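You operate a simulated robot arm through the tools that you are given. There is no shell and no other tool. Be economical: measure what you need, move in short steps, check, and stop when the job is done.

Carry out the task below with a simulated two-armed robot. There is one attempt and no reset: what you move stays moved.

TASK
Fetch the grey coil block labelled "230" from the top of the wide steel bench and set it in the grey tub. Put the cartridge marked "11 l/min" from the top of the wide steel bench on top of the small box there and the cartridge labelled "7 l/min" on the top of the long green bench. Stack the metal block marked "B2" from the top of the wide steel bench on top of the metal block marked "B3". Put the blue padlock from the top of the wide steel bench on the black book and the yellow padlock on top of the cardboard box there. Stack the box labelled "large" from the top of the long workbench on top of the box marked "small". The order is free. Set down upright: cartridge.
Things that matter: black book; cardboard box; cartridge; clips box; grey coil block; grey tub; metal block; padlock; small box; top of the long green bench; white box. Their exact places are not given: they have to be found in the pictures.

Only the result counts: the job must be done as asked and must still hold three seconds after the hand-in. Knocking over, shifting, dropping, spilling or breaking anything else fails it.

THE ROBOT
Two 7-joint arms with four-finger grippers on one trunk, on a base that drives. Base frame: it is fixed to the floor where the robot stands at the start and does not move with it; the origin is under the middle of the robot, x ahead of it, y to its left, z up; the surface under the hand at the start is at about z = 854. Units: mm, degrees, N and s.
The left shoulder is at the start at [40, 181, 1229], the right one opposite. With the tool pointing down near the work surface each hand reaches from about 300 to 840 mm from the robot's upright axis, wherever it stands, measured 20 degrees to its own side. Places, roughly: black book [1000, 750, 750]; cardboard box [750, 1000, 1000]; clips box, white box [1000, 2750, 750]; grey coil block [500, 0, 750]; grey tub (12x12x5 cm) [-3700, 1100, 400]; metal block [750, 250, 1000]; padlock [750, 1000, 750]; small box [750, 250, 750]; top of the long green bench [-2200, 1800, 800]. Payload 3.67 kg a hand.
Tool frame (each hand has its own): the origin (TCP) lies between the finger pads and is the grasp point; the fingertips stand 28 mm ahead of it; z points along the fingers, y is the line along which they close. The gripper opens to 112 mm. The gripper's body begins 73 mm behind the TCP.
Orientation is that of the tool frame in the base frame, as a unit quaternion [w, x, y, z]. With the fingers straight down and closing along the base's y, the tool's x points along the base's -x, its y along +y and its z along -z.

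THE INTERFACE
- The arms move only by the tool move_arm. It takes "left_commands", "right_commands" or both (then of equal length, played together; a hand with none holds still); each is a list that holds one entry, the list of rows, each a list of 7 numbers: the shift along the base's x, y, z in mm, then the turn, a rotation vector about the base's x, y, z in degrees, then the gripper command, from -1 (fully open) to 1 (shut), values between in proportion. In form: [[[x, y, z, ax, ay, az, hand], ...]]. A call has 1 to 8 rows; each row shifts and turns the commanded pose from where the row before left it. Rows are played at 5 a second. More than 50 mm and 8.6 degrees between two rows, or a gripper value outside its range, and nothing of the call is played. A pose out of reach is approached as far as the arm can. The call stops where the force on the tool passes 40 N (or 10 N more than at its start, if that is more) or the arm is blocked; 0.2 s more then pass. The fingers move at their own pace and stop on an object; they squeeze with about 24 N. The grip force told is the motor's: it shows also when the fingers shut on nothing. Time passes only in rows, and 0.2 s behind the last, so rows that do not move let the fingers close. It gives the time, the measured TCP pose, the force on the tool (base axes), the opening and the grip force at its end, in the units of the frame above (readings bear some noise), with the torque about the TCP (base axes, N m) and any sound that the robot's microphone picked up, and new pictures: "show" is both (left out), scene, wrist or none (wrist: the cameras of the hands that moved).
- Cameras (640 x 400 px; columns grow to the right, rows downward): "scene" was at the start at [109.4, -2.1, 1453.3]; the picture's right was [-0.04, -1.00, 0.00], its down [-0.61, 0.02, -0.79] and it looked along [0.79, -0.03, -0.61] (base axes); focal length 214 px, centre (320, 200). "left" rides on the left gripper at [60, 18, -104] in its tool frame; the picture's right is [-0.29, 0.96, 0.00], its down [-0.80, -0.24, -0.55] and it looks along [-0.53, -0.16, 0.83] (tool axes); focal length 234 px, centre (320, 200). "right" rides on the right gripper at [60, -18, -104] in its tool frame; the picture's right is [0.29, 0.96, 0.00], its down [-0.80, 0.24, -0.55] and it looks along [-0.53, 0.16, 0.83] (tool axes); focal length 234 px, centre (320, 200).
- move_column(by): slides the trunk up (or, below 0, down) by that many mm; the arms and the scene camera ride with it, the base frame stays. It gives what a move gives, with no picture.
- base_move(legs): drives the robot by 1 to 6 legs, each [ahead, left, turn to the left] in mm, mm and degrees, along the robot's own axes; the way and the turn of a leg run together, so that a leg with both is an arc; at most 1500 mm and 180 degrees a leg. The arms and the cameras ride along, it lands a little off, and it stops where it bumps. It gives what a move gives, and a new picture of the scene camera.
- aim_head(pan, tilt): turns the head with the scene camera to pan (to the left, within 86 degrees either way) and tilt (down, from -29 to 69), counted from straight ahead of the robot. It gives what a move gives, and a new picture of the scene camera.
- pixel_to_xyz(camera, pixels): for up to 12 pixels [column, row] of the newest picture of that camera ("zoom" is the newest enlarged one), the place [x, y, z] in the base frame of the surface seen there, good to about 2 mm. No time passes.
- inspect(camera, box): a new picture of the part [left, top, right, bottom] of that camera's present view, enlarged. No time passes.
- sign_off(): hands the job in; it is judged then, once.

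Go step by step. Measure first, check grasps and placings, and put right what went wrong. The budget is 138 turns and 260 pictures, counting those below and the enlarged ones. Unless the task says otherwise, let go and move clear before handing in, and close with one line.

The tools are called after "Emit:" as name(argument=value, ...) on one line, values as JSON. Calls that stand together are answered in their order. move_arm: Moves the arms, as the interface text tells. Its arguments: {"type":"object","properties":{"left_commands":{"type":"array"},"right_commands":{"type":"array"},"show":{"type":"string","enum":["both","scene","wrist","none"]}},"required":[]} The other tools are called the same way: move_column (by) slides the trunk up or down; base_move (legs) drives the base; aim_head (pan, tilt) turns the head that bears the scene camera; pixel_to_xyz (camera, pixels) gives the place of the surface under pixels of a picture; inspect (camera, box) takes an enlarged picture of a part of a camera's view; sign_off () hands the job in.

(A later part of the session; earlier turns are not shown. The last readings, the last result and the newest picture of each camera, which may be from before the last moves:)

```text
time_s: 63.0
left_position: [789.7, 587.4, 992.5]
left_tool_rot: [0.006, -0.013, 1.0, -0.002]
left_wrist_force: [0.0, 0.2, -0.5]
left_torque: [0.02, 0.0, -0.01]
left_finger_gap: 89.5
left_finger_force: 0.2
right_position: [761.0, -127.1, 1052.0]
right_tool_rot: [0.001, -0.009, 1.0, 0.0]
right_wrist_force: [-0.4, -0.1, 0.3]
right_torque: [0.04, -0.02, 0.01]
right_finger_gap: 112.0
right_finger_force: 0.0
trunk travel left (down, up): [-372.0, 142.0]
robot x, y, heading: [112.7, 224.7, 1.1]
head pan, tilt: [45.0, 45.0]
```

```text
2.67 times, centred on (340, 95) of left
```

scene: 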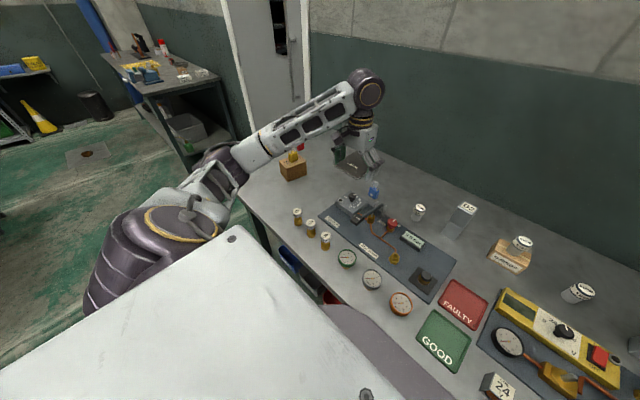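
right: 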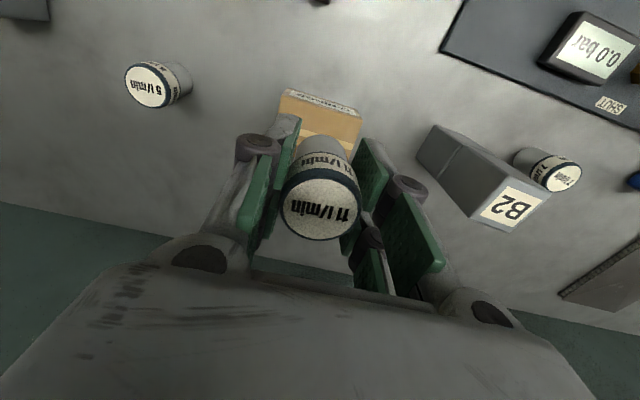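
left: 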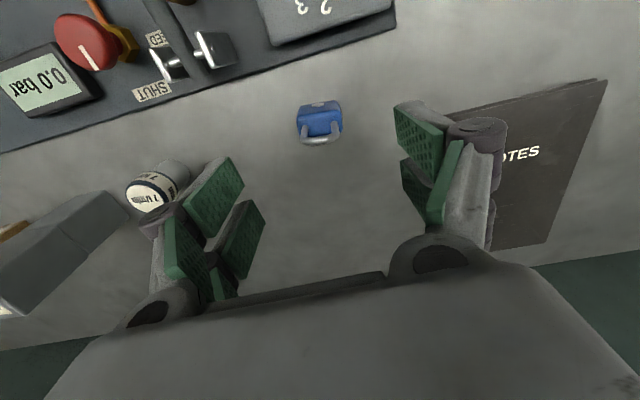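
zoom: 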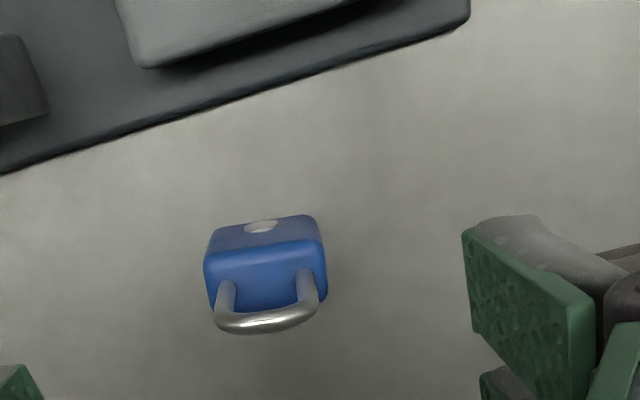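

I measure the padlock's top-face corners for its yaw.

Emit:
pixel_to_xyz(camera="zoom", pixels=[[212, 262], [316, 242], [222, 300], [320, 275], [262, 260], [265, 320], [235, 250], [295, 236]])

```text
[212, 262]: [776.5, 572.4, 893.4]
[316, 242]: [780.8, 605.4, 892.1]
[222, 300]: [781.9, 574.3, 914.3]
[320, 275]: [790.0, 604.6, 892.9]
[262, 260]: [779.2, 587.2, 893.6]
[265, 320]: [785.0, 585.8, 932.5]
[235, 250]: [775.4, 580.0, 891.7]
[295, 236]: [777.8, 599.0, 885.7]
```

Yaw ≈ -7°, centre (788,588). Turn, descend to z 885, close and lift.

Emit:
move_arm(left_commands=[[[-1.5, 0.6, -35, 0, 0, -6.5, -0.6], [0, 0, -40, 0, 0, 0, -0.6], [0, 0, -32, 0, 0, 0, -0.6], [0, 0, 0, 0, 0, 0, -0.6], [0, 0, 0, 0, 0, 0, 0.3], [0, 0, 0, 0, 0, 0, 1], [0, 0, 0, 0, 0, 0, 1], [0, 0, 0, 0, 0, 0, 1]]], show="wrist")

```text
time_s: 64.8
left_position: [789.0, 588.5, 885.3]
left_tool_rot: [0.006, 0.042, 0.999, -0.002]
left_wrist_force: [-0.1, 0.0, 0.4]
left_torque: [0.01, -0.02, 0.01]
left_finger_gap: 39.8
left_finger_force: 23.7
right_position: [760.1, -126.4, 1053.2]
right_tool_rot: [0.0, -0.009, 1.0, -0.001]
right_wrist_force: [0.3, 0.0, -0.1]
right_torque: [-0.04, -0.03, 0.0]
right_finger_gap: 112.1
right_finger_force: 0.1
trunk travel left (down, up): [-372.0, 142.0]
robot x, y, heading: [108.7, 223.1, 1.0]
head pan, tilt: [45.0, 45.0]
```

left: 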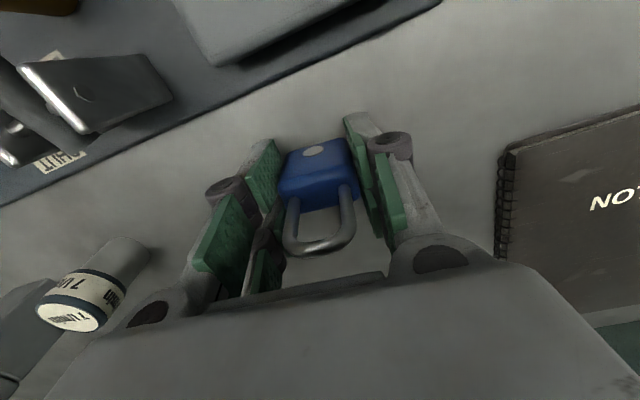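

Blue padlock gripped (39.8). Lift 80 mm, then drive 20 ahead and 150 left so the book is in range.

Emit:
move_arm(left_commands=[[[0, 0, 40, 0, 0, 0, 1], [0, 0, 40, 0, 0, 0, 1], [0, 0, 0, 0, 0, 0, 1]]], show="none")

Emit:
base_move(legs=[[0, 155, 0], [18, 0, 0]])

Emit:
move_arm(left_commands=[[[20, 0, 0, 0, 0, 0, 1], [20, 0, 0, 0, 0, 0, 1], [20, 0, 0, 0, 0, 0, 1], [0, 0, 0, 0, 0, 0, 1]]], show="both")

```text
time_s: 65.7
left_position: [789.3, 587.1, 965.9]
left_tool_rot: [0.004, 0.042, 0.999, -0.001]
left_wrist_force: [0.5, 0.9, -1.3]
left_torque: [0.0, 0.01, 0.0]
left_finger_gap: 39.7
left_finger_force: 23.4
right_position: [761.1, -125.1, 1053.6]
right_tool_rot: [0.0, -0.009, 1.0, 0.0]
right_wrist_force: [0.3, 0.2, -0.2]
right_torque: [-0.01, 0.02, 0.01]
right_finger_gap: 112.1
right_finger_force: 0.1
trunk travel left (down, up): [-372.0, 142.0]
robot x, y, heading: [112.1, 221.7, 0.9]
head pan, tilt: [45.0, 45.0]
```

```text
time_s: 67.5
left_position: [802.3, 741.0, 968.8]
left_tool_rot: [0.007, 0.043, 0.999, -0.001]
left_wrist_force: [-0.1, -0.5, -0.4]
left_torque: [0.05, -0.03, -0.03]
left_finger_gap: 39.6
left_finger_force: 23.8
right_position: [773.1, 27.4, 1054.1]
right_tool_rot: [0.002, -0.008, 1.0, 0.001]
right_wrist_force: [-0.7, -0.3, -0.7]
right_torque: [0.0, -0.06, -0.03]
right_finger_gap: 112.4
right_finger_force: 0.0
trunk travel left (down, up): [-372.0, 142.0]
robot x, y, heading: [128.2, 381.2, 0.9]
head pan, tilt: [45.0, 45.0]
```

scene: 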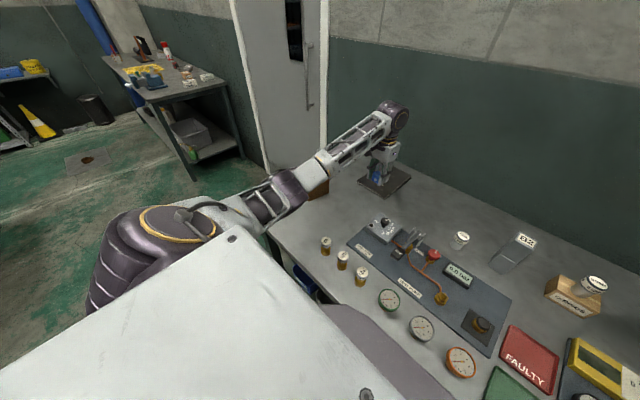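

```text
time_s: 68.5
left_position: [864.4, 741.7, 968.2]
left_tool_rot: [0.006, 0.044, 0.999, -0.002]
left_wrist_force: [0.4, -0.1, -1.1]
left_torque: [0.0, 0.0, 0.02]
left_finger_gap: 39.6
left_finger_force: 24.1
right_position: [774.4, 28.3, 1053.9]
right_tool_rot: [0.0, -0.008, 1.0, 0.0]
right_wrist_force: [-0.1, 0.3, 0.4]
right_torque: [-0.04, -0.04, -0.02]
right_finger_gap: 111.9
right_finger_force: 0.1
trunk travel left (down, up): [-372.0, 142.0]
robot x, y, heading: [128.5, 379.1, 1.2]
head pan, tilt: [45.0, 45.0]
```

scene: 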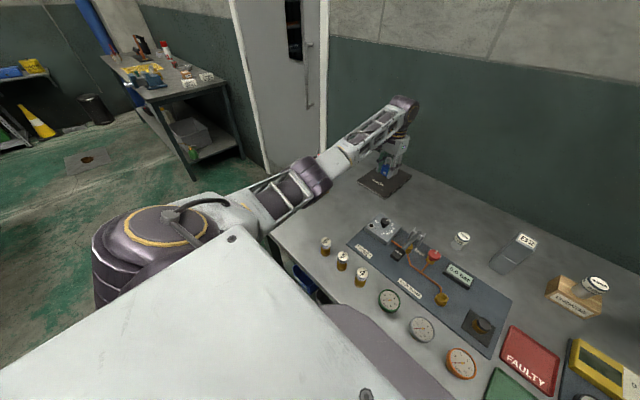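
left: 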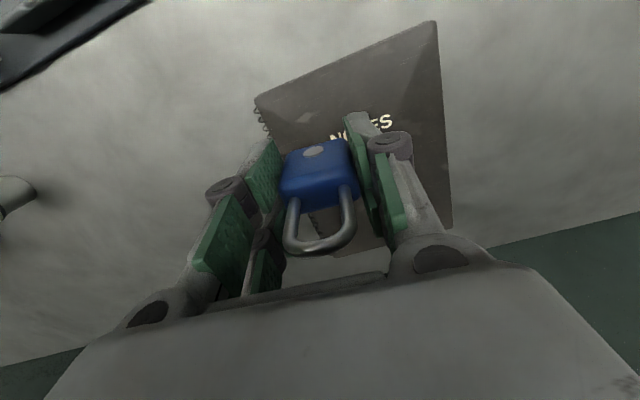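

The hand is over the book at (864,742), but the forearm passes near the yellow padlock. I check the forearm's height there.

Emit:
pixel_to_xyz(camera="scene", pixels=[[310, 180], [285, 195], [250, 213], [340, 160], [320, 200], [290, 217]])

Emit:
aim_head(pan=60, tilt=35)

```text
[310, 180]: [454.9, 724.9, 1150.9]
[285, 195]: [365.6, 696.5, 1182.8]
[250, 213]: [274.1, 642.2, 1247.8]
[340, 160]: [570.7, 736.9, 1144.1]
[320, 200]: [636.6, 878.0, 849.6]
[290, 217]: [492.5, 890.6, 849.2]
```

```text
time_s: 69.2
left_position: [865.8, 740.5, 966.3]
left_tool_rot: [0.005, 0.044, 0.999, -0.002]
left_wrist_force: [0.3, 0.8, -1.8]
left_torque: [-0.04, 0.0, 0.02]
left_finger_gap: 39.5
left_finger_force: 23.7
right_position: [776.4, 28.6, 1052.8]
right_tool_rot: [-0.001, -0.009, 1.0, 0.0]
right_wrist_force: [0.3, 1.3, -0.3]
right_torque: [-0.04, 0.04, -0.01]
right_finger_gap: 112.1
right_finger_force: 0.1
trunk travel left (down, up): [-372.0, 142.0]
robot x, y, heading: [128.1, 382.0, 0.9]
head pan, tilt: [60.0, 35.0]
```

scene: 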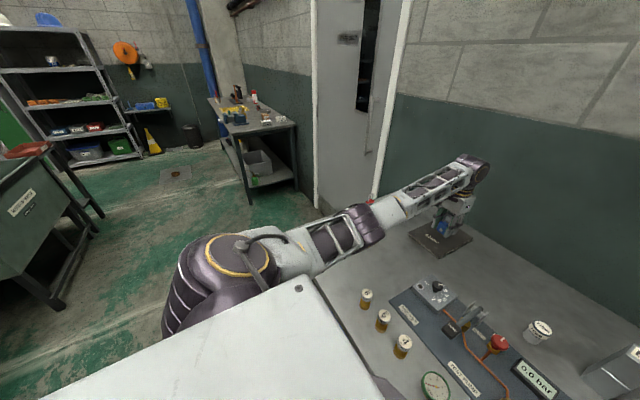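

Forearm is ~150 mm to the right of the box and >1050 high, so it's clear. Lower to near the book, then gently.

Emit:
move_arm(left_commands=[[[0, 0, -32, 0, 0, 0, 1], [0, 0, -31, 0, 0, 0, 1], [0, 0, 0, 0, 0, 0, 1], [0, 0, -3, 0, 0, 0, 1], [0, 0, -2, 0, 0, 0, 1], [0, 0, 0, 0, 0, 0, 1]]], show="wrist")

```text
time_s: 70.6
left_position: [866.2, 741.3, 899.5]
left_tool_rot: [0.006, 0.044, 0.999, -0.002]
left_wrist_force: [0.0, 0.6, 4.0]
left_torque: [-0.02, -0.01, 0.01]
left_finger_gap: 39.5
left_finger_force: 23.8
right_position: [775.2, 28.2, 1053.8]
right_tool_rot: [0.001, -0.008, 1.0, 0.0]
right_wrist_force: [-0.1, 0.6, -0.4]
right_torque: [0.0, -0.01, -0.02]
right_finger_gap: 112.0
right_finger_force: 0.0
trunk travel left (down, up): [-372.0, 142.0]
robot x, y, heading: [126.8, 378.3, 0.8]
head pan, tilt: [60.0, 35.0]
```

left: 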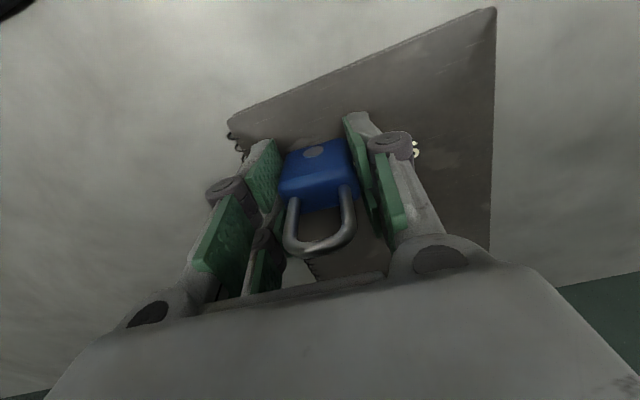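

Touching the book (4 N). Release and rise.

Emit:
move_arm(left_commands=[[[0, 0, 0, 0, 0, 0, 0.2], [0, 0, 0, 0, 0, 0, -0.2], [0, 0, 0, 0, 0, 0, -0.4], [0, 0, 40, 0, 0, 0, -0.4], [0, 0, 45, 0, 0, 0, -0.6], [0, 0, 45, 0, 0, 0, -1], [-40, 0, 20, 0, 0, 0, -1], [-40, 0, 0, 0, 0, 0, -1]]], show="wrist")

Emit:
inspect(camera="scene", box=[380, 150, 540, 270])

```text
time_s: 72.4
left_position: [785.5, 740.2, 1049.8]
left_tool_rot: [0.005, 0.044, 0.999, -0.002]
left_wrist_force: [0.5, -0.6, -0.1]
left_torque: [0.04, -0.05, -0.02]
left_finger_gap: 112.0
left_finger_force: 0.0
right_position: [774.1, 28.4, 1054.4]
right_tool_rot: [0.001, -0.008, 1.0, -0.001]
right_wrist_force: [-1.2, 0.5, 0.5]
right_torque: [-0.02, -0.05, -0.02]
right_finger_gap: 112.3
right_finger_force: 0.0
trunk travel left (down, up): [-372.0, 142.0]
robot x, y, heading: [129.7, 381.8, 0.9]
head pan, tilt: [60.0, 35.0]
```

left: 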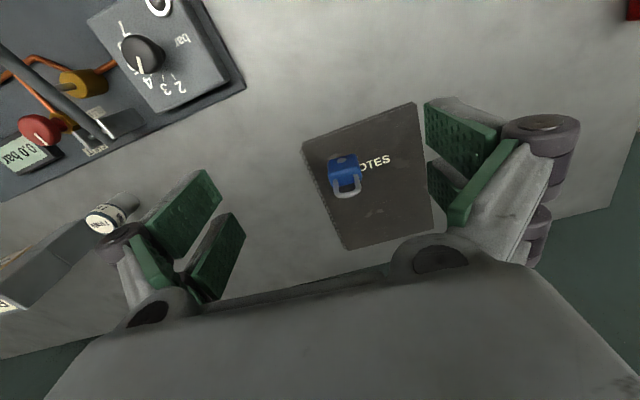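

```text
3.33 times, centred on (460, 210) of scene
```

zoom: 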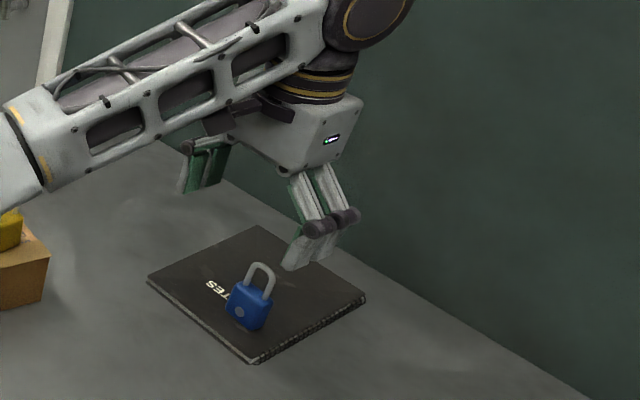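

Blue padlock stands on the book. Next: drive 335 right, so the left can take the 7 l/min cartridge at (811,409) and the right the 230 coil at (484,-115).

Emit:
base_move(legs=[[0, -335, 0]])

Emit:
aim_head(pan=0, tilt=50)

Emit:
move_arm(left_commands=[[[0, 0, -40, 0, 0, 4.5, -1], [0, 0, 0, 0, 0, 0, -1]]], show="wrist")

```text
time_s: 74.7
left_position: [792.2, 396.9, 1048.8]
left_tool_rot: [0.005, 0.045, 0.999, -0.003]
left_wrist_force: [-1.2, 0.3, 0.9]
left_torque: [0.01, -0.01, -0.02]
left_finger_gap: 112.2
left_finger_force: 0.0
right_position: [778.6, -315.6, 1052.1]
right_tool_rot: [0.0, -0.006, 1.0, 0.0]
right_wrist_force: [0.1, 0.2, 0.2]
right_torque: [-0.02, 0.02, 0.01]
right_finger_gap: 112.1
right_finger_force: 0.1
trunk travel left (down, up): [-372.0, 142.0]
robot x, y, heading: [132.1, 39.5, 0.5]
head pan, tilt: [60.0, 35.0]
```

scene: 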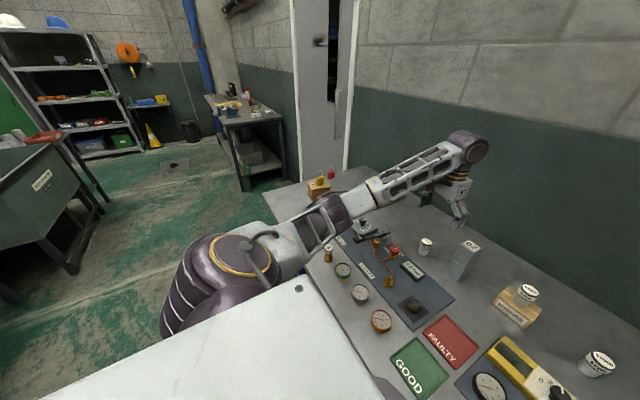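

```text
time_s: 76.0
left_position: [792.4, 397.3, 1049.7]
left_tool_rot: [0.005, 0.045, 0.999, -0.002]
left_wrist_force: [-1.5, 0.9, -0.1]
left_torque: [-0.04, -0.04, -0.02]
left_finger_gap: 111.8
left_finger_force: 0.0
right_position: [779.0, -314.7, 1054.6]
right_tool_rot: [0.001, -0.006, 1.0, 0.0]
right_wrist_force: [0.6, -0.6, 0.3]
right_torque: [0.02, 0.02, 0.01]
right_finger_gap: 112.0
right_finger_force: 0.1
trunk travel left (down, up): [-372.0, 142.0]
robot x, y, heading: [135.1, 41.6, 0.6]
head pan, tilt: [0.0, 50.0]
```

scene: 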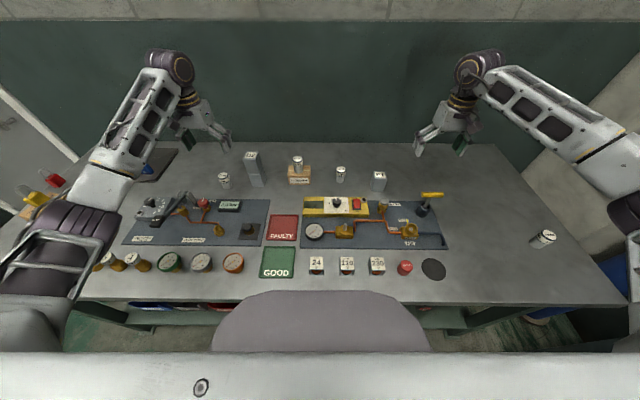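

```text
time_s: 76.6
left_position: [792.8, 397.9, 1008.5]
left_tool_rot: [0.006, 0.005, 1.0, -0.002]
left_wrist_force: [-0.6, -0.4, -0.5]
left_torque: [-0.02, 0.0, -0.02]
left_finger_gap: 112.2
left_finger_force: 0.0
right_position: [777.9, -314.1, 1053.6]
right_tool_rot: [0.001, -0.006, 1.0, 0.0]
right_wrist_force: [-0.6, 0.1, -0.1]
right_torque: [0.0, -0.02, 0.0]
right_finger_gap: 112.2
right_finger_force: 0.0
trunk travel left (down, up): [-372.0, 142.0]
robot x, y, heading: [135.0, 36.3, 0.7]
head pan, tilt: [0.0, 50.0]
```

left: 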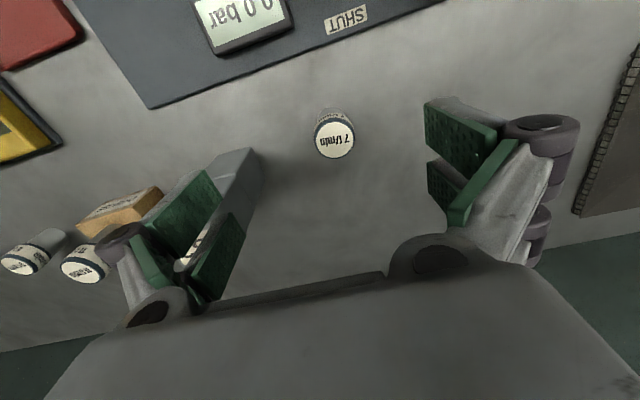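

The 7 l/min is at (335,140) in the wrist view; measure its top centre.

Emit:
pixel_to_xyz(camera="left", pixels=[[334, 140], [322, 138], [347, 137], [336, 128], [336, 154]])

Emit:
pixel_to_xyz(camera="scene", pixels=[[371, 258], [385, 258], [385, 268], [371, 268], [378, 262]])

Emit:
inspect(camera="scene", box=[300, 240, 428, 320])

```text
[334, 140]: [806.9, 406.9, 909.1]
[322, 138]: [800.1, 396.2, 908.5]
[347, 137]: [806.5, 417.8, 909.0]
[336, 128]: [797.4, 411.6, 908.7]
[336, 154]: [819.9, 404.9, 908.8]
```

```text
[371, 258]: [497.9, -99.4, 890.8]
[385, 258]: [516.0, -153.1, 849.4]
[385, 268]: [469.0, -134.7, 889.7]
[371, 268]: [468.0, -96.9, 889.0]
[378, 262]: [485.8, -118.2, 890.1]
```

```text
5.00 times, centred on (364, 280) of scene
```

zoom: 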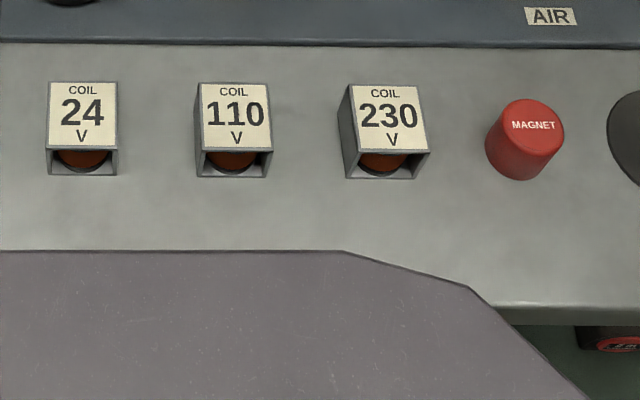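

7 l/min centre (808.5,407). I take it with the left hand (half open), and measure the coil's corners.

Emit:
pixel_to_xyz(camera="zoom", pixels=[[354, 88], [414, 90], [424, 148], [361, 148], [505, 120], [235, 115]])

Emit:
move_arm(left_commands=[[[8, 5, -40, 0, 0, 0, -0.4], [7.5, 4, -40, 0, 0, 0, -0.4], [0, 0, -40, 0, 0, 0, -0.4], [0, 0, 0, 0, 0, 0, -0.4]]], right_commands=[[[-40, 10, 0, 0, 0, 0, -0.4], [-40, 15, 0, 0, 0, 0, -0.4], [-40, 15, 0, 0, 0, 0, -0.4], [-40, 15, 0, 0, 0, 0, -0.4]]], show="wrist")

```text
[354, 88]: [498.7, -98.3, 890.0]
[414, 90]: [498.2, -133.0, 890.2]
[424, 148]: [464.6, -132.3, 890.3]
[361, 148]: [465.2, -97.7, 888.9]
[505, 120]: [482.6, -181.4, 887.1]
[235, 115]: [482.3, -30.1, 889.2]
```

```text
time_s: 77.6
left_position: [808.5, 406.3, 890.2]
left_tool_rot: [0.006, 0.006, 1.0, -0.002]
left_wrist_force: [-0.7, 0.1, 0.4]
left_torque: [0.03, 0.0, 0.0]
left_finger_gap: 78.4
left_finger_force: 0.1
right_position: [618.1, -259.4, 1055.0]
right_tool_rot: [0.001, -0.007, 1.0, 0.0]
right_wrist_force: [-0.3, 0.2, 1.2]
right_torque: [-0.01, -0.05, 0.01]
right_finger_gap: 78.4
right_finger_force: 0.1
trunk travel left (down, up): [-372.0, 142.0]
robot x, y, heading: [132.6, 39.0, 0.7]
head pan, tilt: [0.0, 50.0]
```

right: 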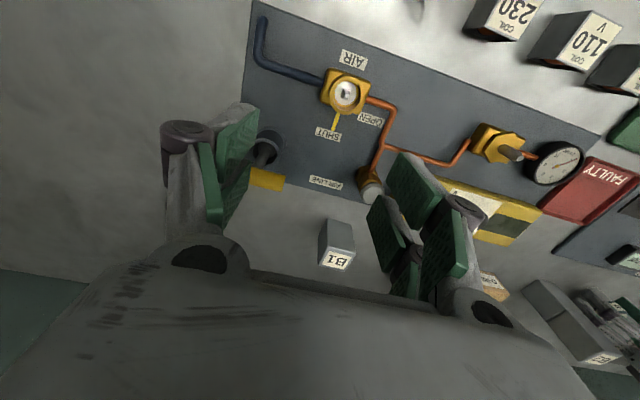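
left: 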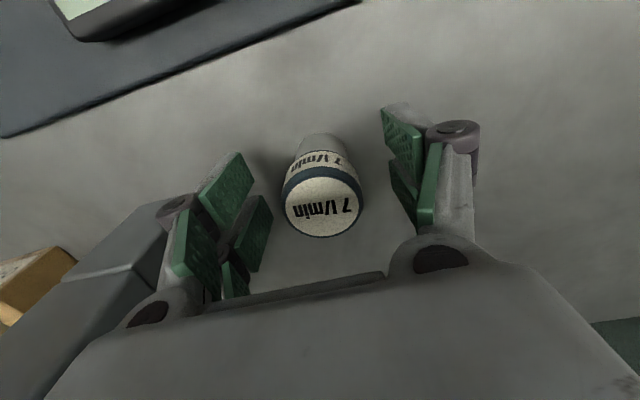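

The cartridge is centred; close and lift the left while the right heads to the coil at (482,-115.5).

Emit:
move_arm(left_commands=[[[0, 0, 0, 0, 0, 0, 0.4], [0, 0, 0, 0, 0, 0, 1], [0, 0, 0, 0, 0, 0, 1], [0, 0, 0, 0, 0, 0, 1], [0, 0, 45, 0, 0, 0, 1], [0, 0, 45, 0, 0, 0, 1], [0, 0, 45, 0, 0, 0, 1], [0, 0, 30, 0, 0, 0, 1]]], right_commands=[[[-27, 28, 0, 0, 0, 0, -0.4], [-27, 28, 0, 0, 0, 0, -0.4], [-27, 28, 0, 0, 0, 0, -0.4], [-27, 30, 0, 0, 0, 0, -0.4], [-28, 30, -20, 0, 0, 0, -0.4], [0, 0, -40, 0, 0, 0, -0.4], [0, 0, -20, 0, 0, 0, -0.4], [0, 0, 0, 0, 0, 0, -0.4]]], show="wrist")

```text
time_s: 79.4
left_position: [808.2, 406.0, 1054.7]
left_tool_rot: [0.004, 0.006, 1.0, -0.001]
left_wrist_force: [-0.3, 0.3, -0.7]
left_torque: [-0.01, -0.02, 0.03]
left_finger_gap: 34.3
left_finger_force: 24.3
right_position: [482.2, -115.8, 973.2]
right_tool_rot: [0.001, -0.006, 1.0, 0.0]
right_wrist_force: [0.2, 0.7, -0.3]
right_torque: [0.0, -0.01, 0.0]
right_finger_gap: 78.5
right_finger_force: 0.2
trunk travel left (down, up): [-372.0, 142.0]
robot x, y, heading: [134.7, 44.4, 0.7]
head pan, tilt: [0.0, 50.0]
```

right: 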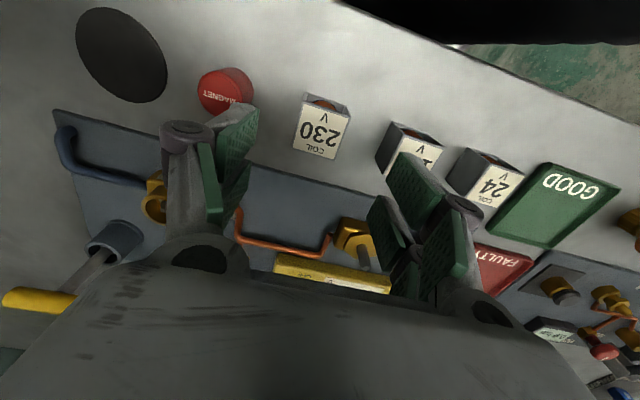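
left: 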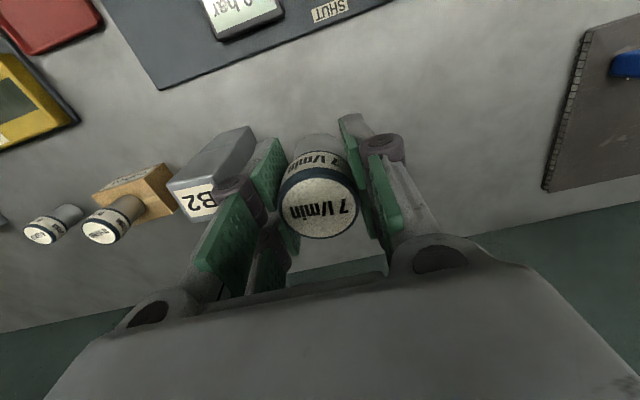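

The cartridge is held. Neighbours (magnet, 110 coil) are close, so I narrow the right gripper to ~56 mm, then descend on the coil.

Emit:
move_arm(right_commands=[[[0, 0, 0, 0, 0, 0, 0], [0, 0, -40, 0, 0, 0, 0], [0, 0, -30, 0, 0, 0, 0], [0, 0, -19, 0, 0, 0, 0], [0, 0, 0, 0, 0, 0, 0], [0, 0, 0, 0, 0, 0, 1], [0, 0, 0, 0, 0, 0, 1], [0, 0, 0, 0, 0, 0, 1]]], show="wrist")

```text
time_s: 81.2
left_position: [807.0, 406.2, 1053.7]
left_tool_rot: [0.005, 0.006, 1.0, -0.002]
left_wrist_force: [-0.3, -0.2, -1.2]
left_torque: [-0.01, 0.02, -0.03]
left_finger_gap: 34.3
left_finger_force: 24.4
right_position: [481.5, -115.5, 886.3]
right_tool_rot: [0.002, -0.006, 1.0, 0.0]
right_wrist_force: [0.2, -0.6, -0.2]
right_torque: [-0.02, -0.02, -0.03]
right_finger_gap: 39.8
right_finger_force: 23.8
trunk travel left (down, up): [-372.0, 142.0]
robot x, y, heading: [129.8, 40.0, 0.3]
head pan, tilt: [0.0, 50.0]
```

right: 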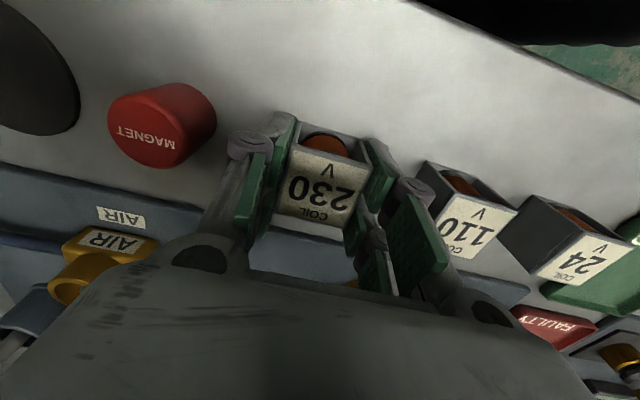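

Coil gripped. Lift it and retract the left hand for driving.

Emit:
move_arm(right_commands=[[[0, 0, 45, 0, 0, 0, 1], [0, 0, 45, 0, 0, 0, 1], [0, 0, 45, 0, 0, 0, 1], [0, 0, 40, 0, 0, 0, 1], [0, 0, 0, 0, 0, 0, 1], [0, -20, 0, 0, 0, 0, 1], [0, -20, 0, 0, 0, 0, 1], [0, 0, 0, 0, 0, 0, 1]]], left_commands=[[[-45, 0, 0, 0, 0, 0, 1], [-45, 0, 0, 0, 0, 0, 1], [-45, 0, 0, 0, 0, 0, 1], [-45, 0, 0, 0, 0, 0, 1], [-45, 0, 0, 0, 0, 0, 1], [-45, -20, 0, 0, 0, 0, 1], [-30, -20, 0, 0, 0, 0, 1], [0, 0, 0, 0, 0, 0, 1]]], show="both")

Emit:
aim_head(pan=86, tilt=20)

```text
time_s: 83.0
left_position: [508.1, 366.9, 1054.8]
left_tool_rot: [0.004, 0.006, 1.0, -0.002]
left_wrist_force: [0.9, -0.2, -1.7]
left_torque: [-0.03, 0.04, 0.03]
left_finger_gap: 34.3
left_finger_force: 23.5
right_position: [483.7, -154.6, 1057.8]
right_tool_rot: [0.0, -0.007, 1.0, 0.0]
right_wrist_force: [0.1, 0.2, -1.7]
right_torque: [0.01, 0.05, 0.02]
right_finger_gap: 39.7
right_finger_force: 23.9
trunk travel left (down, up): [-372.0, 142.0]
robot x, y, heading: [137.0, 43.4, 0.5]
head pan, tilt: [0.0, 50.0]
```

scene: 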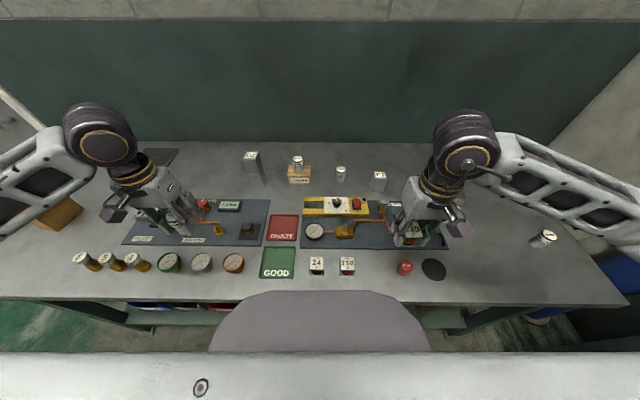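
right: 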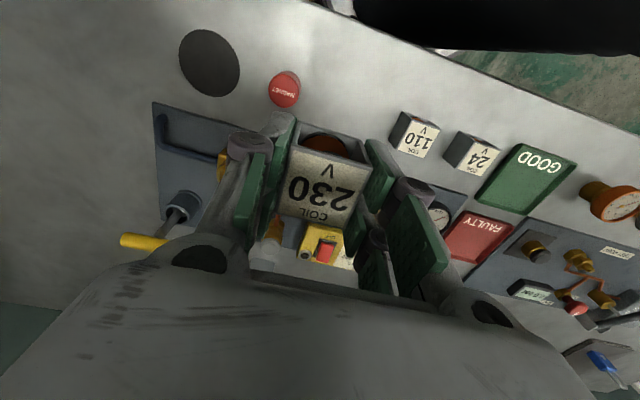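
left: 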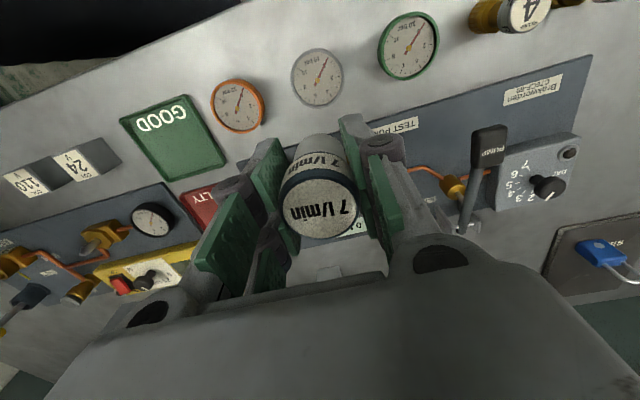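

```text
time_s: 84.6
left_position: [506.9, 366.7, 1055.5]
left_tool_rot: [0.005, 0.007, 1.0, -0.003]
left_wrist_force: [0.0, 0.9, -1.1]
left_torque: [0.03, -0.01, 0.03]
left_finger_gap: 34.2
left_finger_force: 24.1
right_position: [483.8, -155.0, 1057.4]
right_tool_rot: [0.001, -0.007, 1.0, 0.0]
right_wrist_force: [0.2, -0.1, -1.1]
right_torque: [-0.03, 0.02, -0.02]
right_finger_gap: 39.6
right_finger_force: 24.2
trunk travel left (down, up): [-372.0, 142.0]
robot x, y, heading: [131.6, 41.1, 0.4]
head pan, tilt: [85.9, 20.0]
```

scene: 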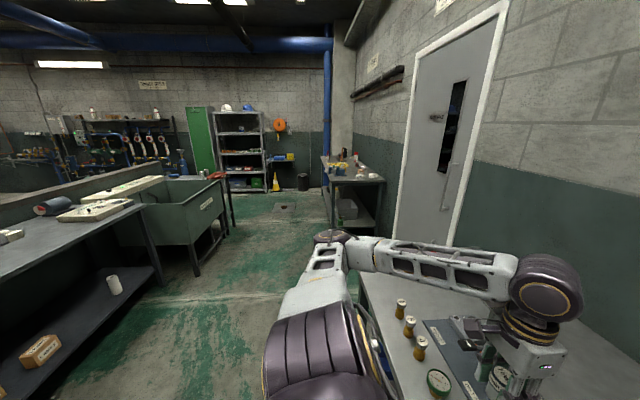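

I see the layout: a green tank and dark bench to the left (-x), the workbench ahead right at (350,170). Measure key points.

Emit:
pixel_to_xyz(camera="scene", pixels=[[350, 180], [328, 160], [378, 180], [200, 180], [225, 200], [100, 205], [60, 230], [135, 205], [150, 290], [193, 275], [10, 235], [300, 210]])

Emit:
inspect(camera="scene", box=[300, 130, 400, 210])

Emit:
inspect(camera="scene", box=[0, 150, 260, 312])

```text
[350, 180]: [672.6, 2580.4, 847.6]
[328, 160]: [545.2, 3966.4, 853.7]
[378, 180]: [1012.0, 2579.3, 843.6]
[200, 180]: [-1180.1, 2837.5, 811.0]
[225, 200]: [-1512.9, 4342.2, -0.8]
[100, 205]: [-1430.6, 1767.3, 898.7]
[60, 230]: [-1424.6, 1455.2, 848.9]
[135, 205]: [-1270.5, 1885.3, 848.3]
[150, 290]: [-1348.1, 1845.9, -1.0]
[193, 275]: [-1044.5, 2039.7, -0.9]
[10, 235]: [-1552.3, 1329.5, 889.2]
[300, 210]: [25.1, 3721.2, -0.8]
```

```text
5.00 times, centred on (350, 170) of scene
```

zoom: 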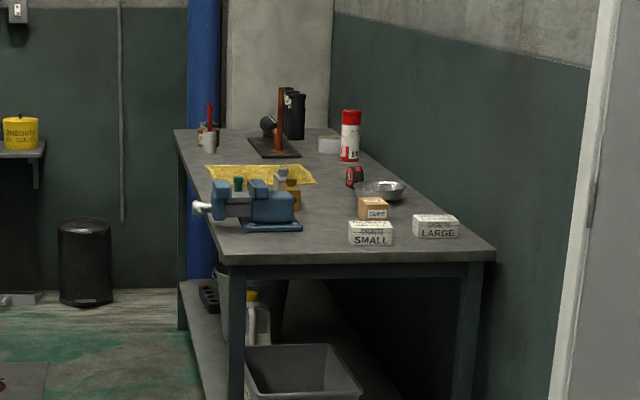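

```text
2.46 times, centred on (130, 231) of scene
```

zoom: 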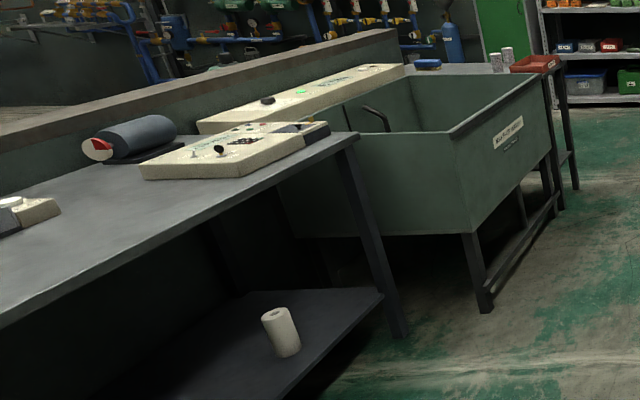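

The 7 l/min bench (green) lies beyond the partition. I back off, turn left and drive up the aisle, then look around.

Emit:
base_move(legs=[[-480, 0, 0], [0, 0, 90], [1500, 0, 0], [700, 0, 0]])

Emit:
aim_head(pan=50, tilt=15)

```text
time_s: 102.5
left_position: [-767.7, 2582.7, 1054.9]
left_tool_rot: [-0.005, 0.715, -0.699, -0.002]
left_wrist_force: [-0.9, 0.6, -1.1]
left_torque: [0.02, 0.01, -0.04]
left_finger_gap: 34.2
left_finger_force: 23.6
right_position: [-248.0, 2576.5, 1057.5]
right_tool_rot: [0.0, 0.724, -0.69, 0.0]
right_wrist_force: [0.6, 0.4, -1.2]
right_torque: [-0.01, 0.0, 0.01]
right_finger_gap: 39.5
right_finger_force: 24.1
trunk travel left (down, up): [-372.0, 142.0]
robot x, y, heading: [-429.0, 2220.5, 92.9]
head pan, tilt: [85.9, 20.0]
```

scene: 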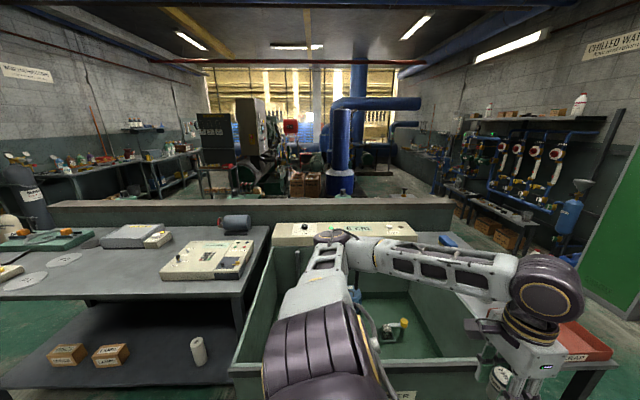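

```text
time_s: 103.5
left_position: [-768.3, 2583.6, 1055.2]
left_tool_rot: [-0.005, 0.715, -0.699, -0.003]
left_wrist_force: [0.1, -0.2, -1.1]
left_torque: [0.01, -0.02, -0.01]
left_finger_gap: 34.5
left_finger_force: 23.6
right_position: [-247.3, 2577.9, 1057.1]
right_tool_rot: [0.0, 0.724, -0.69, 0.0]
right_wrist_force: [0.2, 0.1, -1.1]
right_torque: [0.02, 0.0, -0.01]
right_finger_gap: 39.4
right_finger_force: 23.6
trunk travel left (down, up): [-372.0, 142.0]
robot x, y, heading: [-430.3, 2221.8, 92.5]
head pan, tilt: [50.0, 15.0]
```

scene: 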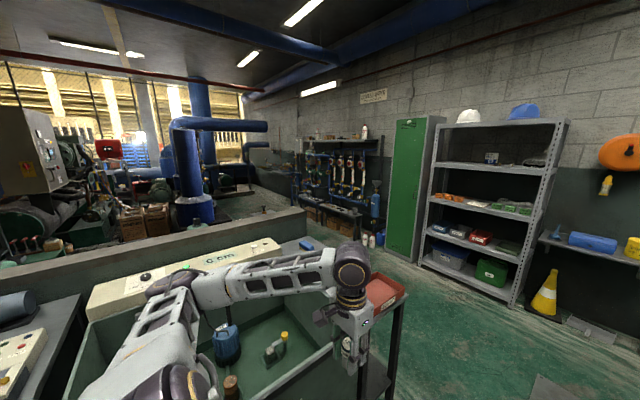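

I measure the partition and what lies beyond.

Emit:
pixel_to_xyz(camera="scene", pixels=[[200, 240], [300, 215], [306, 240], [325, 255], [400, 270], [380, 232], [500, 290], [260, 225], [130, 215]])

Emit:
aim_head(pan=86, tilt=20)

Emit:
pixel_to_xyz(camera="scene", pixels=[[250, 205], [440, 203], [60, 210], [70, 170], [160, 155], [225, 185], [20, 190], [300, 185], [440, 220], [160, 260], [350, 185], [180, 180]])

Emit:
inspect(camera="scene", box=[0, 100, 320, 300])

```text
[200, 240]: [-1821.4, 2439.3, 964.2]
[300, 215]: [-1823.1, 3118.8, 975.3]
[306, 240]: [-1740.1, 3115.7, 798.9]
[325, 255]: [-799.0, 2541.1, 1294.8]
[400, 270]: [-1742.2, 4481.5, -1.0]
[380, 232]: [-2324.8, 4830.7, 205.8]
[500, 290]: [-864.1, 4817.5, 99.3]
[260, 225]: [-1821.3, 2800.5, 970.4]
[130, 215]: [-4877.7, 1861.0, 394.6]
```

```text
time_s: 104.5
left_position: [-769.1, 2583.9, 1055.0]
left_tool_rot: [-0.005, 0.715, -0.699, -0.003]
left_wrist_force: [-0.5, -0.1, -1.0]
left_torque: [0.04, 0.01, 0.0]
left_finger_gap: 34.1
left_finger_force: 23.9
right_position: [-247.3, 2578.2, 1056.4]
right_tool_rot: [-0.002, 0.724, -0.689, 0.0]
right_wrist_force: [0.0, 1.1, -1.1]
right_torque: [-0.05, -0.04, 0.01]
right_finger_gap: 39.7
right_finger_force: 24.0
trunk travel left (down, up): [-372.0, 142.0]
robot x, y, heading: [-426.7, 2223.5, 92.5]
head pan, tilt: [85.9, 20.0]
```

scene: 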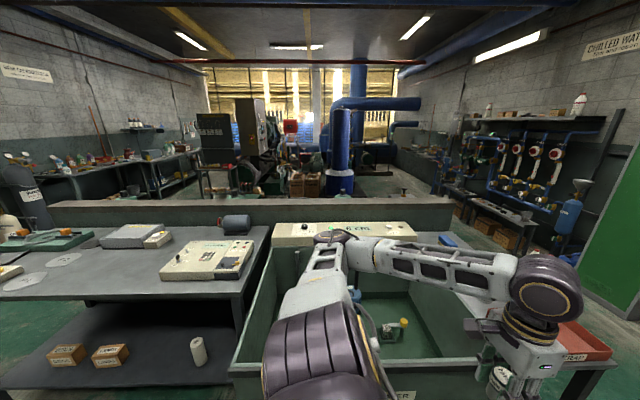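

```text
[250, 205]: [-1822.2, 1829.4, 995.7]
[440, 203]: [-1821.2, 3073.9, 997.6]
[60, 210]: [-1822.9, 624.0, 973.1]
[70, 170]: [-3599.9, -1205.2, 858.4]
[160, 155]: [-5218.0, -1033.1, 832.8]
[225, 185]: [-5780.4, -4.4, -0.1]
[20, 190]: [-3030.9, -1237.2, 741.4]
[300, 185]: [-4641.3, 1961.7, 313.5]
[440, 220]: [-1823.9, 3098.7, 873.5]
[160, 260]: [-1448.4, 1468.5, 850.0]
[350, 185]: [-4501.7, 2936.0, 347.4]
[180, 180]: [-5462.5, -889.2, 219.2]
```

```text
2.00 times, centred on (160, 200) of scene
```

zoom: 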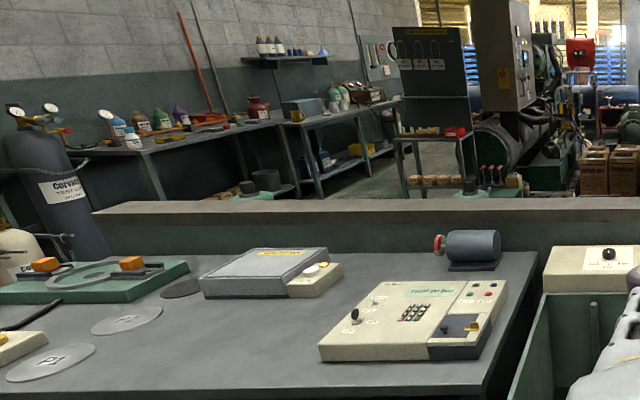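

The partition stands at x≈-1822 up to y≈3115, so the green bench is behind it. I go around its end along y≈3720.

Emit:
base_move(legs=[[0, 0, -2.5], [1500, 0, 0], [0, 1300, 0]])

```text
time_s: 118.9
left_position: [-2039.4, 4115.5, 1055.1]
left_tool_rot: [0.005, -0.695, 0.719, 0.002]
left_wrist_force: [0.8, 0.1, -1.1]
left_torque: [0.02, -0.02, -0.01]
left_finger_gap: 34.1
left_finger_force: 23.9
right_position: [-1519.7, 4080.2, 1057.2]
right_tool_rot: [0.0, -0.705, 0.71, 0.001]
right_wrist_force: [-0.8, -0.4, -0.9]
right_torque: [0.0, 0.0, 0.01]
right_finger_gap: 39.7
right_finger_force: 24.1
trunk travel left (down, up): [-372.0, 142.0]
robot x, y, heading: [-1722.4, 3738.6, 89.5]
head pan, tilt: [85.9, 20.0]
```

scene: 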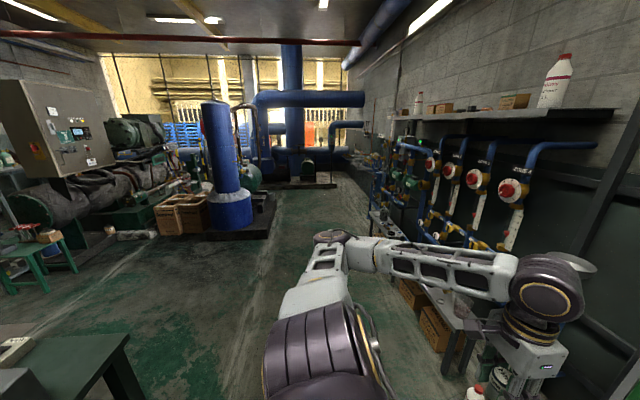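

The green bench corner shows at (70,360); I measure it and the side obstacles.

Emit:
pixel_to_xyz(camera="scene", pixels=[[125, 340], [70, 360], [440, 290], [470, 330], [20, 345], [390, 235], [35, 245], [235, 230], [170, 235], [300, 300], [60, 265], [30, 232]])

Emit:
inspect(camera="scene", box=[0, 180, 200, 305])

```text
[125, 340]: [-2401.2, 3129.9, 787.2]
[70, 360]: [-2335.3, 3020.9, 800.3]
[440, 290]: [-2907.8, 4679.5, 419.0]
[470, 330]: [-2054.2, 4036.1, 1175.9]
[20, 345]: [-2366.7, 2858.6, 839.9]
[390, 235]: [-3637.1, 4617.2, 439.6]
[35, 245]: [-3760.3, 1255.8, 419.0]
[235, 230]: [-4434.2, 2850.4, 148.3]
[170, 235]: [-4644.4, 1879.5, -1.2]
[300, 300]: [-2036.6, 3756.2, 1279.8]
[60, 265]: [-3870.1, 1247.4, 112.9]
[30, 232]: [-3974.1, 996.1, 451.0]
```

```text
3.20 times, centred on (100, 242) of scene
```

zoom: 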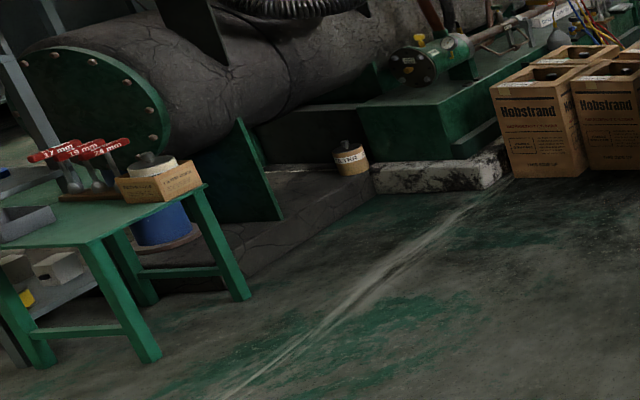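

Green bench top is z≈800, x down to -2400, ending y≈3130; the small green table with the tub is near (-3760,1200), z≈420. I drive to (-2950,2650) and face the bench (+x).

Emit:
base_move(legs=[[0, 1230, 0], [-1080, 0, 0], [0, 0, -89.5]])

Emit:
aim_head(pan=0, tilt=45)

```text
time_s: 134.8
left_position: [-2575.7, 2989.8, 1055.6]
left_tool_rot: [0.005, 0.013, 1.0, -0.002]
left_wrist_force: [-0.7, 0.1, -1.0]
left_torque: [-0.02, -0.03, 0.03]
left_finger_gap: 34.0
left_finger_force: 23.8
right_position: [-2606.7, 2471.5, 1057.5]
right_tool_rot: [0.001, 0.0, 1.0, 0.0]
right_wrist_force: [-0.7, 0.3, -1.6]
right_torque: [0.02, 0.01, -0.01]
right_finger_gap: 39.7
right_finger_force: 23.8
trunk travel left (down, up): [-372.0, 142.0]
robot x, y, heading: [-2952.5, 2671.1, -0.1]
head pan, tilt: [85.9, 20.0]
```

scene: 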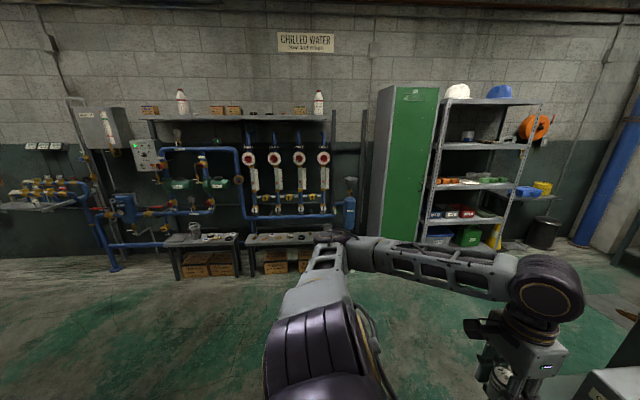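

```text
time_s: 136.4
left_position: [-2576.2, 2991.1, 1055.2]
left_tool_rot: [0.006, 0.012, 1.0, -0.002]
left_wrist_force: [0.3, 0.1, -0.7]
left_torque: [0.02, 0.0, 0.01]
left_finger_gap: 33.9
left_finger_force: 24.0
right_position: [-2608.0, 2470.4, 1057.0]
right_tool_rot: [0.001, 0.0, 1.0, 0.0]
right_wrist_force: [0.5, 0.3, -1.2]
right_torque: [0.01, 0.03, 0.04]
right_finger_gap: 39.7
right_finger_force: 23.9
trunk travel left (down, up): [-372.0, 142.0]
robot x, y, heading: [-2953.9, 2668.8, -0.2]
head pan, tilt: [0.0, 45.0]
```

scene: 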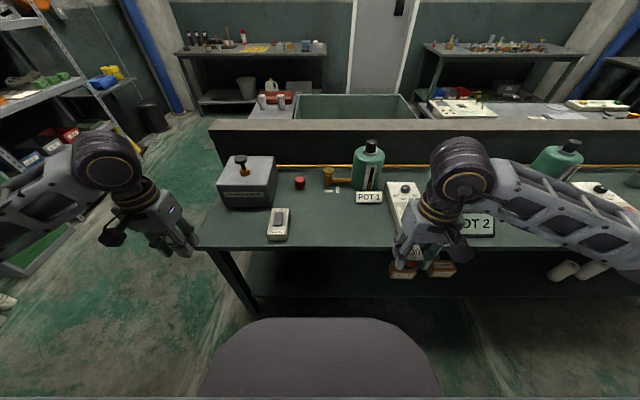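

The bench has a clear patch around (325,225) in front of POT 1. Measure it and its neighbours.

Emit:
pixel_to_xyz(camera="scene", pixels=[[325, 220], [340, 230], [320, 246], [288, 225], [280, 210], [395, 205], [360, 205], [400, 188], [300, 190], [405, 275], [250, 235]])

```text
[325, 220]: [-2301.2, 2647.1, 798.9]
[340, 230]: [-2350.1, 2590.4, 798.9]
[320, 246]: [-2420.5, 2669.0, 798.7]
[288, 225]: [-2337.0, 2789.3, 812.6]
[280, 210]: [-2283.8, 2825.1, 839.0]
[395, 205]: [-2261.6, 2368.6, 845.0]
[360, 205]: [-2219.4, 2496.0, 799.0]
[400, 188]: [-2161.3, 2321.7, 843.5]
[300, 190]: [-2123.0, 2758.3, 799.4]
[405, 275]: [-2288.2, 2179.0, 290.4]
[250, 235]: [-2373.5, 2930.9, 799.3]
```

I'll set it at (-2310,2630). Drive 320 right to line up the left arm, then extend.

Emit:
base_move(legs=[[0, -330, 0]])

Emit:
move_arm(left_commands=[[[45, 0, 0, 0, 0, 0, 1], [45, 0, 0, 0, 0, 0, 1], [45, 0, 0, 0, 0, 0, 1], [45, 0, 0, 0, 0, 0, 1], [45, 0, 0, 0, 0, 0, 1], [40, 0, -20, 0, 0, 0, 1], [0, 0, -45, 0, 0, 0, 1], [0, 0, -45, 0, 0, 0, 1]]], show="both")

```text
time_s: 138.6
left_position: [-2576.8, 2667.0, 1055.4]
left_tool_rot: [0.005, 0.013, 1.0, -0.001]
left_wrist_force: [-0.4, 0.7, -0.9]
left_torque: [-0.01, -0.01, 0.0]
left_finger_gap: 34.4
left_finger_force: 23.9
right_position: [-2607.9, 2149.0, 1058.1]
right_tool_rot: [0.001, 0.0, 1.0, 0.001]
right_wrist_force: [0.3, -0.8, -1.4]
right_torque: [0.0, -0.02, 0.02]
right_finger_gap: 39.7
right_finger_force: 24.0
trunk travel left (down, up): [-372.0, 142.0]
robot x, y, heading: [-2953.4, 2345.8, -0.1]
head pan, tilt: [0.0, 45.0]
```

scene: 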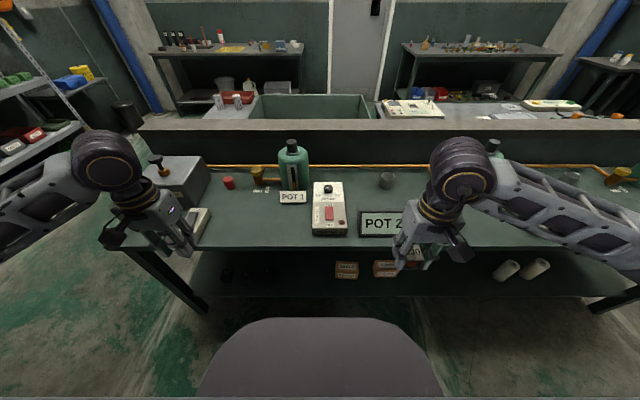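

```text
time_s: 140.4
left_position: [-2309.4, 2667.7, 944.0]
left_tool_rot: [0.005, 0.012, 1.0, -0.002]
left_wrist_force: [-0.6, 0.4, -1.2]
left_torque: [-0.01, 0.0, 0.0]
left_finger_gap: 34.3
left_finger_force: 23.8
right_position: [-2608.3, 2148.6, 1056.7]
right_tool_rot: [0.0, 0.0, 1.0, 0.0]
right_wrist_force: [0.4, 0.2, -2.0]
right_torque: [0.03, 0.0, 0.0]
right_finger_gap: 39.5
right_finger_force: 24.1
trunk travel left (down, up): [-372.0, 142.0]
robot x, y, heading: [-2955.5, 2346.7, -0.0]
head pan, tilt: [0.0, 45.0]
```

scene: 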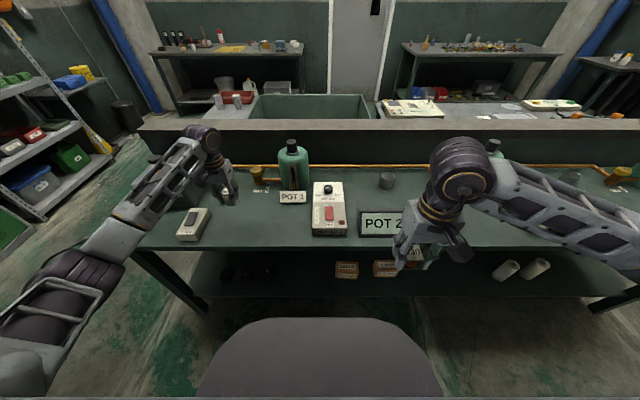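
left: 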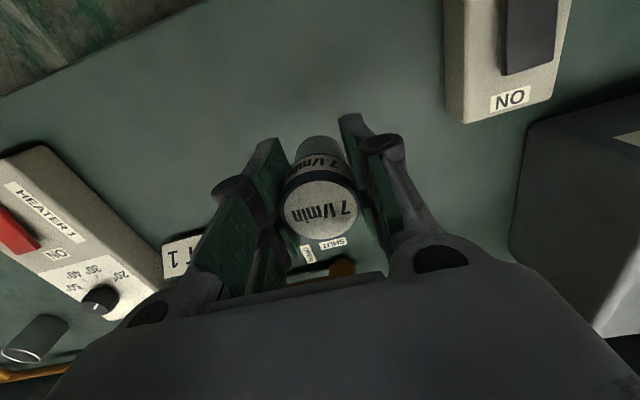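

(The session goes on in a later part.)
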